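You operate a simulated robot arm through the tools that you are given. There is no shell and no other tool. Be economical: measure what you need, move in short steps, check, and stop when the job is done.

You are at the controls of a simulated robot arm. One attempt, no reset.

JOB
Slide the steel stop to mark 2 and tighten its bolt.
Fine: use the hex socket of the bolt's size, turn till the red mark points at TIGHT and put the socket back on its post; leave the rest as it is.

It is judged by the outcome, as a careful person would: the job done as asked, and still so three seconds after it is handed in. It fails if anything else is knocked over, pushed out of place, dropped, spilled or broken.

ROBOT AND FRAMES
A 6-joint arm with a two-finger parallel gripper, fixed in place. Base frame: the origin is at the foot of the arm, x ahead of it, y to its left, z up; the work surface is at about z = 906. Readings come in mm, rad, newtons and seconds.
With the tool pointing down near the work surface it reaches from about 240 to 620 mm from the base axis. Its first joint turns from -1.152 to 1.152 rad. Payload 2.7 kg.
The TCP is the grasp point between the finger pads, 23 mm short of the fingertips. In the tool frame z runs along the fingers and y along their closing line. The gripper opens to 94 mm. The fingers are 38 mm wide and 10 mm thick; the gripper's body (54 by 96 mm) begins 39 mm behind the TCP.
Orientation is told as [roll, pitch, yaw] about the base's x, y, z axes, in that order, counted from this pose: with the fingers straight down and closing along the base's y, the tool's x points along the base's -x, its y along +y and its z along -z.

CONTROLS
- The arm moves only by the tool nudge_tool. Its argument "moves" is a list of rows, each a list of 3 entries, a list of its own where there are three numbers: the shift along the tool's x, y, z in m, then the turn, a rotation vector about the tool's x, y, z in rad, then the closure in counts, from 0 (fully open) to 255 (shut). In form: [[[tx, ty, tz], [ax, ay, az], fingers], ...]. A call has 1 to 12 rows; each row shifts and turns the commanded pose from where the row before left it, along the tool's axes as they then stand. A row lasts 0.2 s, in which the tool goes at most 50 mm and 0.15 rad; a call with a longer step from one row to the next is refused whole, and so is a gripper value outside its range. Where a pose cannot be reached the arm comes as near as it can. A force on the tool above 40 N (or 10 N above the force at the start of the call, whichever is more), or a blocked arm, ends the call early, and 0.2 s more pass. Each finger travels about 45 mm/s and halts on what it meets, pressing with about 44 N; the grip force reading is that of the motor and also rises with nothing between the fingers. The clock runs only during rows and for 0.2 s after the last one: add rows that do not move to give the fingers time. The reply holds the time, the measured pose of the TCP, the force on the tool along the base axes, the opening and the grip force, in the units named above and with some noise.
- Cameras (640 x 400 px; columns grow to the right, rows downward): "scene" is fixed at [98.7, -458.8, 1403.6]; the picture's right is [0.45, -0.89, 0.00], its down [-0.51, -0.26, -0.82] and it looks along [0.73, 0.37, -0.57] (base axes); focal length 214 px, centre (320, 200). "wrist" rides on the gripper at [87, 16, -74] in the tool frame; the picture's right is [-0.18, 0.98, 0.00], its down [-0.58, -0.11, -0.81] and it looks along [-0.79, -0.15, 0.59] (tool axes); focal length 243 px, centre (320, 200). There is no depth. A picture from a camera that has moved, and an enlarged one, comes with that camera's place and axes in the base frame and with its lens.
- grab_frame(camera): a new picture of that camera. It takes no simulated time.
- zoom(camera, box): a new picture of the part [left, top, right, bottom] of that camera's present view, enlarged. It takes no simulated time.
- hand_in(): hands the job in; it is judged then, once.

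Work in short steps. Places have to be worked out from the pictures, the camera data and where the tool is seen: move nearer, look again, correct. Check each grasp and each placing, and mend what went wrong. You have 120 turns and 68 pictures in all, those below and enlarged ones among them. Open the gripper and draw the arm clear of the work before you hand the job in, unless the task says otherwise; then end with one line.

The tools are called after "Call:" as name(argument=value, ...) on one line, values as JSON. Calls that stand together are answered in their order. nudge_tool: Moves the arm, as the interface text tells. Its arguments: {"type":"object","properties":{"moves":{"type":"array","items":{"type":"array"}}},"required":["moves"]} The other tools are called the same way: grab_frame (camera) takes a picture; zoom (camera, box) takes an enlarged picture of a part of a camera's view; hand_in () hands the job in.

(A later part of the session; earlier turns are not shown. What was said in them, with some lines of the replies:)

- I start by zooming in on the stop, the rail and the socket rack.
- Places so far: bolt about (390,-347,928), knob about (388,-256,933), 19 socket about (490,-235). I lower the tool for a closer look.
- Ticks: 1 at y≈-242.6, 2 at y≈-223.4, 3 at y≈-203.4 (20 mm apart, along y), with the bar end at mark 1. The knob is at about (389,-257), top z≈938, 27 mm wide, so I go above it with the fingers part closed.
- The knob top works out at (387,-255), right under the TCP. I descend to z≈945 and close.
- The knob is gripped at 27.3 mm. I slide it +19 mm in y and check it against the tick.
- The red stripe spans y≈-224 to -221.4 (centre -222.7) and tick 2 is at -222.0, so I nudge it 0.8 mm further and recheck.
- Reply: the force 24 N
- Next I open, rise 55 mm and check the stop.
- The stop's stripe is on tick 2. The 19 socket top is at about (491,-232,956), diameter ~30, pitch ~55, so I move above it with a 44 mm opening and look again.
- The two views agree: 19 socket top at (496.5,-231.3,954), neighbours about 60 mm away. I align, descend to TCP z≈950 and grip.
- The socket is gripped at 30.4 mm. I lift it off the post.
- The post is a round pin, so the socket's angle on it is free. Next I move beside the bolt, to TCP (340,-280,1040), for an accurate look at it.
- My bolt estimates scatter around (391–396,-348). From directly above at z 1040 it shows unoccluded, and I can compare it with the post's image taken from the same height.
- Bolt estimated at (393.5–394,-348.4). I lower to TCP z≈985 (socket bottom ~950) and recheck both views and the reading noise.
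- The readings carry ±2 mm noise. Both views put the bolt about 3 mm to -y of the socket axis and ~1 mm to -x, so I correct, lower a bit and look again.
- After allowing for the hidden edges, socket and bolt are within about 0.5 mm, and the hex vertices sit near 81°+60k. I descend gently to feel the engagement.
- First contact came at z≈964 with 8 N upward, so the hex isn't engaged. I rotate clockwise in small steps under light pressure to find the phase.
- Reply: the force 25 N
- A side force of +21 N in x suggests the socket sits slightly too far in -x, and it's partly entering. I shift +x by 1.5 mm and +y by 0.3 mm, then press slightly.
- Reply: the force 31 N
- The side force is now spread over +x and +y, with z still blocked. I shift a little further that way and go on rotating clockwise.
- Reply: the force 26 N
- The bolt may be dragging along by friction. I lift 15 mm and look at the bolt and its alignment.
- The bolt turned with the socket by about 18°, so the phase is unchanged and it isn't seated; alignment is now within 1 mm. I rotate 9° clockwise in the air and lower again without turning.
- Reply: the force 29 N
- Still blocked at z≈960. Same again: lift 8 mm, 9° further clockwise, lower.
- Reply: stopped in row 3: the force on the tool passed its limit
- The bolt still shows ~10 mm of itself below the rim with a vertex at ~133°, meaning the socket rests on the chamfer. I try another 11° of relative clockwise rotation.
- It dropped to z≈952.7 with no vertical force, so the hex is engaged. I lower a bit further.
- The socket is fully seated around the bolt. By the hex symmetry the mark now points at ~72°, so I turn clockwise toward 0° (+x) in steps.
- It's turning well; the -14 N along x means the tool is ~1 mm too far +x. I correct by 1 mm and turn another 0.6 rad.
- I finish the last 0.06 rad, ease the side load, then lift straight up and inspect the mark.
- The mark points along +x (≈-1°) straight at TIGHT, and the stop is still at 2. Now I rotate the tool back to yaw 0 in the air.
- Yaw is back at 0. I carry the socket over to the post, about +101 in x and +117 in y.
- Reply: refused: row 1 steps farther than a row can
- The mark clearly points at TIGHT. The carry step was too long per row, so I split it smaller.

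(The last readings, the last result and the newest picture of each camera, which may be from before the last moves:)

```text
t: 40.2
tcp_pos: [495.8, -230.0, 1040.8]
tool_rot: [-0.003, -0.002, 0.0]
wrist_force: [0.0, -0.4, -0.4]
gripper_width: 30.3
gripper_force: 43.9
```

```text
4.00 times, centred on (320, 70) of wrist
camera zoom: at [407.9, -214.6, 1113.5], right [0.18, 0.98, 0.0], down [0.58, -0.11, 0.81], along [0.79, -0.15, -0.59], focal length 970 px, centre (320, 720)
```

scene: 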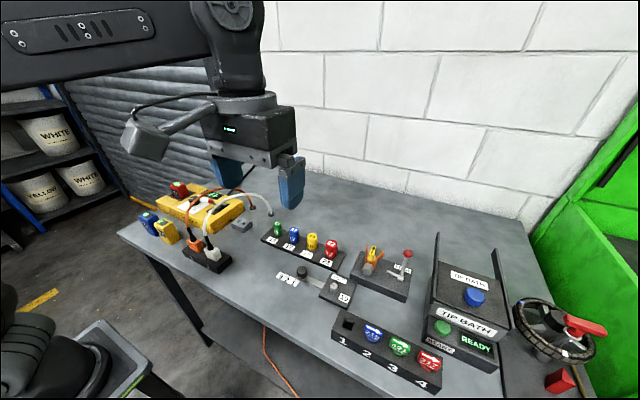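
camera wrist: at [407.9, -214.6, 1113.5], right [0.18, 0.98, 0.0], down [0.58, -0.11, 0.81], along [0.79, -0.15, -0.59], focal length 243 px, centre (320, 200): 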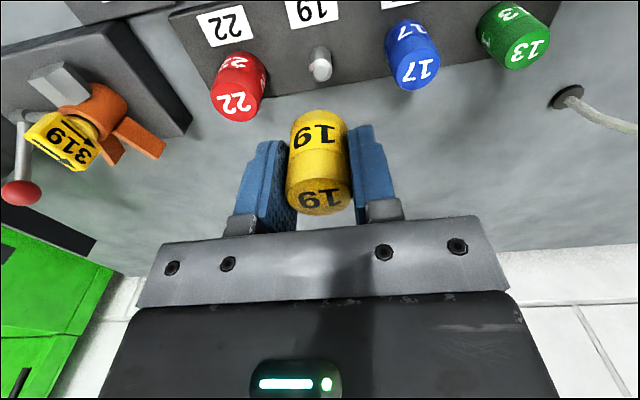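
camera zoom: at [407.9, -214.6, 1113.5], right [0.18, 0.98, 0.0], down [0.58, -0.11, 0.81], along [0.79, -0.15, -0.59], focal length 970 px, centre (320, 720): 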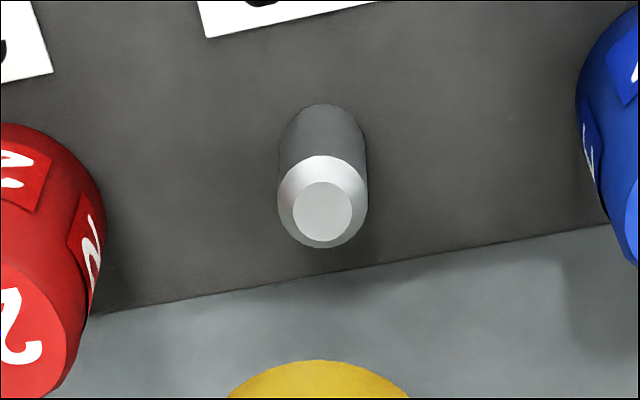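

Compared with the lift-off picture I'm ~0.7 mm off in x and y. I correct that and descend stepwise over the chamfered post.

Call:
nudge_tool(moves=[[[0.0008, -0.0006, 0.03], [0, 0, 0], 200], [[0, 0, 0.03], [0, 0, 0], 200], [[0, 0, 0.008], [0, 0, 0], 200], [[0, 0, 0.006], [0, 0, 0], 200], [[0, 0, 0.004], [0, 0, 0], 200], [[0, 0, 0.004], [0, 0, 0], 200], [[0, 0, 0.003], [0, 0, 0], 200], [[0, 0, 0], [0, 0, 0], 200]])

Call:
grab_frame(camera="wrist")

Call:
zoom(camera="scene", box=[250, 190, 378, 270])

```text
t: 42.0
tcp_pos: [496.7, -231.5, 954.5]
tool_rot: [-0.004, -0.004, 0.002]
wrist_force: [4.1, 1.8, -0.1]
gripper_width: 30.3
gripper_force: 43.6
```

```text
27 pictures are left
camera wrist: at [408.5, -215.7, 1027.3], right [0.18, 0.98, 0.0], down [0.58, -0.11, 0.81], along [0.8, -0.15, -0.59], focal length 243 px, centre (320, 200)
```

wrist: 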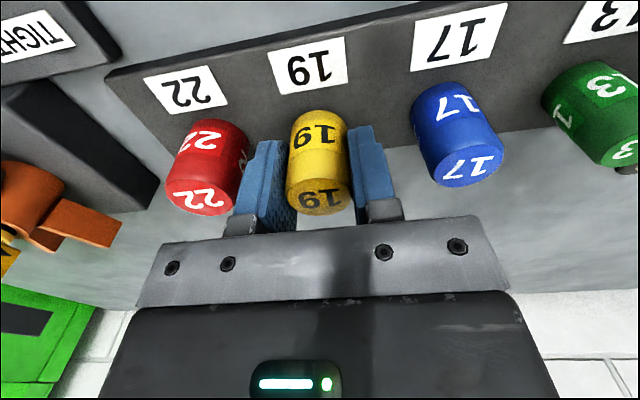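

```text
5.00 times, centred on (314, 230) of scene
camera zoom: at [98.8, -458.8, 1403.6], right [0.45, -0.89, 0.0], down [-0.51, -0.26, -0.82], along [0.73, 0.37, -0.57], focal length 1072 px, centre (350, 50)
```

zoom: 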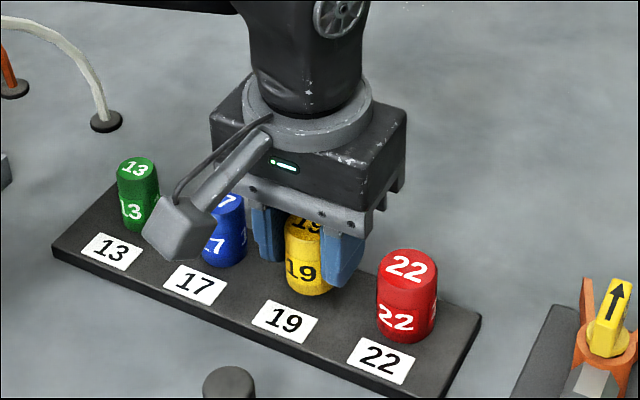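

The socket is on the post with no vertical force and ~5 mm still to go. I lower until it touches the rack.

Call:
nudge_tool(moves=[[[0, 0, 0.002], [0, 0, 0], 200], [[0, 0, 0.002], [0, 0, 0], 200], [[0, 0, 0.001], [0, 0, 0], 200], [[0, 0, 0], [0, 0, 0], 200]])

```text
t: 43.0
tcp_pos: [496.3, -232.3, 951.5]
tool_rot: [-0.004, -0.005, -0.001]
wrist_force: [12.6, 5.1, 3.3]
gripper_width: 30.1
gripper_force: 43.9
```

Call:
nudge_tool(moves=[[[-0.001, 0.0004, 0], [0, 0, 0], 200], [[0, 0, 0.001], [0, 0, 0], 200], [[0, 0, 0.001], [0, 0, 0], 200], [[0, 0, 0], [0, 0, 0], 200]])

```text
t: 44.0
tcp_pos: [497.4, -232.6, 947.4]
tool_rot: [-0.004, -0.001, 0.002]
wrist_force: [3.2, 3.7, 1.8]
gripper_width: 30.3
gripper_force: 44.1
```

Call:
nudge_tool(moves=[[[0, 0, 0.001], [0, 0, 0], 200], [[0, 0, 0.001], [0, 0, 0], 200], [[0, 0, 0], [0, 0, 0], 200]])

```text
t: 44.8
tcp_pos: [496.0, -232.3, 946.7]
tool_rot: [-0.004, -0.003, -0.001]
wrist_force: [5.4, 4.8, 1.4]
gripper_width: 30.4
gripper_force: 43.9
```

Call:
nudge_tool(moves=[[[0, 0, 0.001], [0, 0, 0], 200], [[0, 0, 0.001], [0, 0, 0], 200], [[0, 0, 0], [0, 0, 0], 200]])

Call:
zoom(camera="scene", box=[290, 220, 354, 260])

```text
t: 45.6
tcp_pos: [496.2, -232.4, 946.6]
tool_rot: [-0.006, -0.007, -0.001]
wrist_force: [-0.4, 5.1, 17.9]
gripper_width: 30.3
gripper_force: 44.1
```

```text
10.00 times, centred on (322, 240) of scene
camera zoom: at [98.4, -458.6, 1403.7], right [0.45, -0.89, 0.0], down [-0.51, -0.26, -0.82], along [0.73, 0.37, -0.57], focal length 2145 px, centre (300, -200)
```

zoom: 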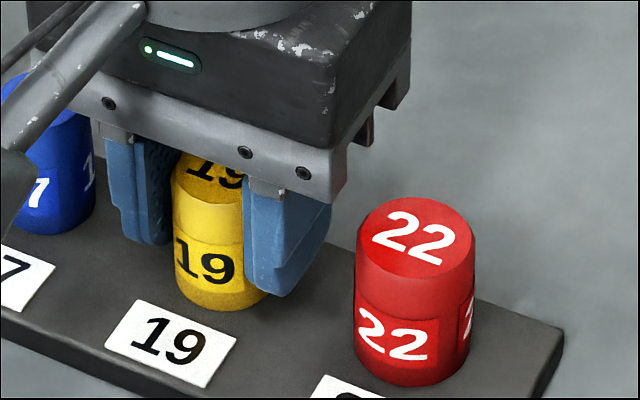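

It's seated, with an 18 N reaction. I open to ~44 mm only, to clear the neighbours, then rise slowly.

Call:
nudge_tool(moves=[[[0, 0, -0.001], [0, 0, 0], 190], [[0, 0, 0], [0, 0, 0], 160], [[0, 0, 0], [0, 0, 0], 136], [[0, 0, 0], [0, 0, 0], 136], [[0, 0, -0.01], [0, 0, 0], 136], [[0, 0, -0.02], [0, 0, 0], 136], [[0, 0, -0.04], [0, 0, 0], 136], [[0, 0, -0.04], [0, 0, 0], 136], [[0, 0, -0.04], [0, 0, 0], 136], [[0.04, 0, -0.02], [0, 0, 0], 136], [[0, 0, 0], [0, 0, 0], 136]])

Call:
zoom(camera="scene", box=[250, 200, 410, 300])

Call:
grab_frame(camera="wrist")

```text
t: 48.0
tcp_pos: [456.6, -233.1, 1114.2]
tool_rot: [-0.004, -0.004, 0.0]
wrist_force: [0.5, 0.1, 0.0]
gripper_width: 43.8
gripper_force: 0.2
```

```text
4.00 times, centred on (330, 250) of scene
camera zoom: at [98.7, -458.8, 1403.6], right [0.45, -0.89, 0.0], down [-0.51, -0.26, -0.82], along [0.73, 0.37, -0.57], focal length 858 px, centre (280, 0)
```

zoom: 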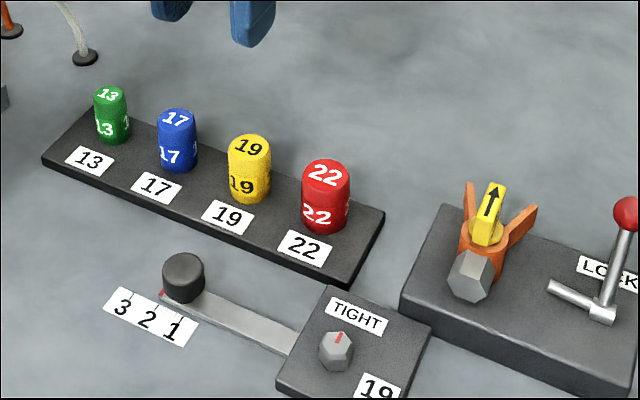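

```text
23 pictures are left
camera wrist: at [368.6, -216.3, 1188.2], right [0.18, 0.98, 0.0], down [0.58, -0.11, 0.81], along [0.79, -0.15, -0.59], focal length 243 px, centre (320, 200)
```

wrist: 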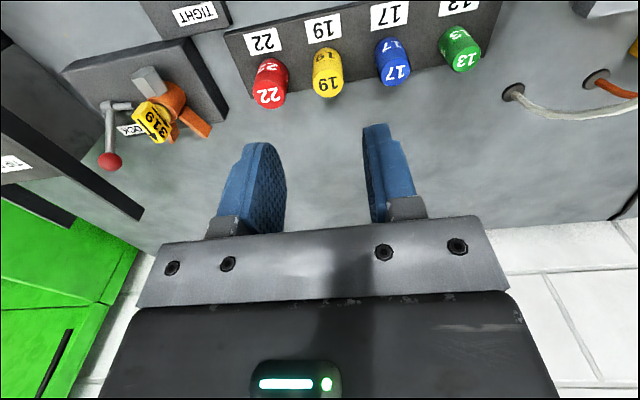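

The socket is back on its post. One last close look at the stop and the mark, while I draw back and open.

Call:
nudge_tool(moves=[[[0.04, 0, -0.02], [0, 0, 0], 60], [[0.04, 0, -0.02], [0, 0, 0], 0], [[0.04, 0, -0.02], [0, 0, 0], 0], [[0.04, 0, 0], [0, 0, 0], 0], [[0, 0, 0], [0, 0, 0], 0]])

Call:
zoom(camera="wrist", box=[230, 40, 430, 165])

Call:
zoom(camera="scene", box=[270, 255, 350, 305])

```text
t: 49.2
tcp_pos: [293.5, -231.5, 1177.6]
tool_rot: [-0.003, -0.003, 0.0]
wrist_force: [-0.5, -0.1, 0.3]
gripper_width: 93.8
gripper_force: 0.1
```

```text
3.20 times, centred on (330, 102) of wrist
camera zoom: at [208.0, -214.7, 1249.9], right [0.18, 0.98, 0.0], down [0.58, -0.11, 0.81], along [0.79, -0.15, -0.59], focal length 776 px, centre (288, 512)
```

zoom: 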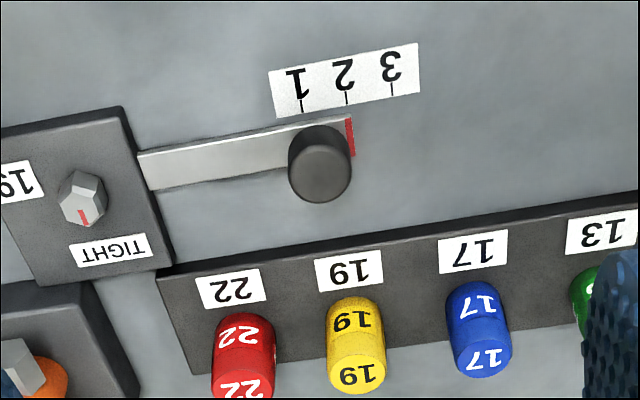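

```text
8.00 times, centred on (310, 280) of scene
camera zoom: at [98.7, -458.8, 1403.6], right [0.45, -0.89, 0.0], down [-0.51, -0.26, -0.82], along [0.73, 0.37, -0.57], focal length 1716 px, centre (400, -440)
```

zoom: 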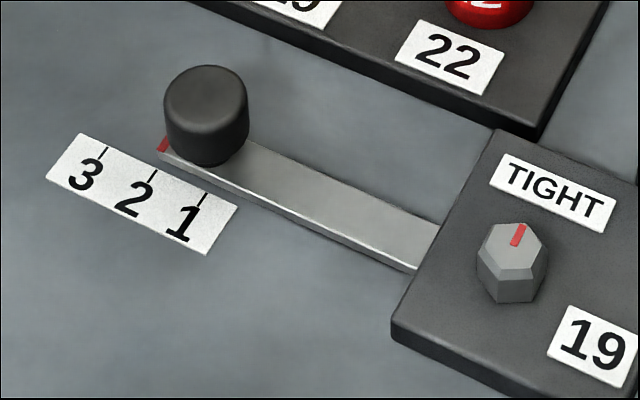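

The red stripe lines up with mark 2, the bolt mark points at TIGHT, the 19 socket is on its post, nothing else has moved and the arm is clear. I hand in.

Call:
hand_in()

```text
The job is handed in.
```

The steel stop is at mark 2, its bolt is turned to TIGHT with the 19 socket, the socket is back on its post, and I have handed the job in.
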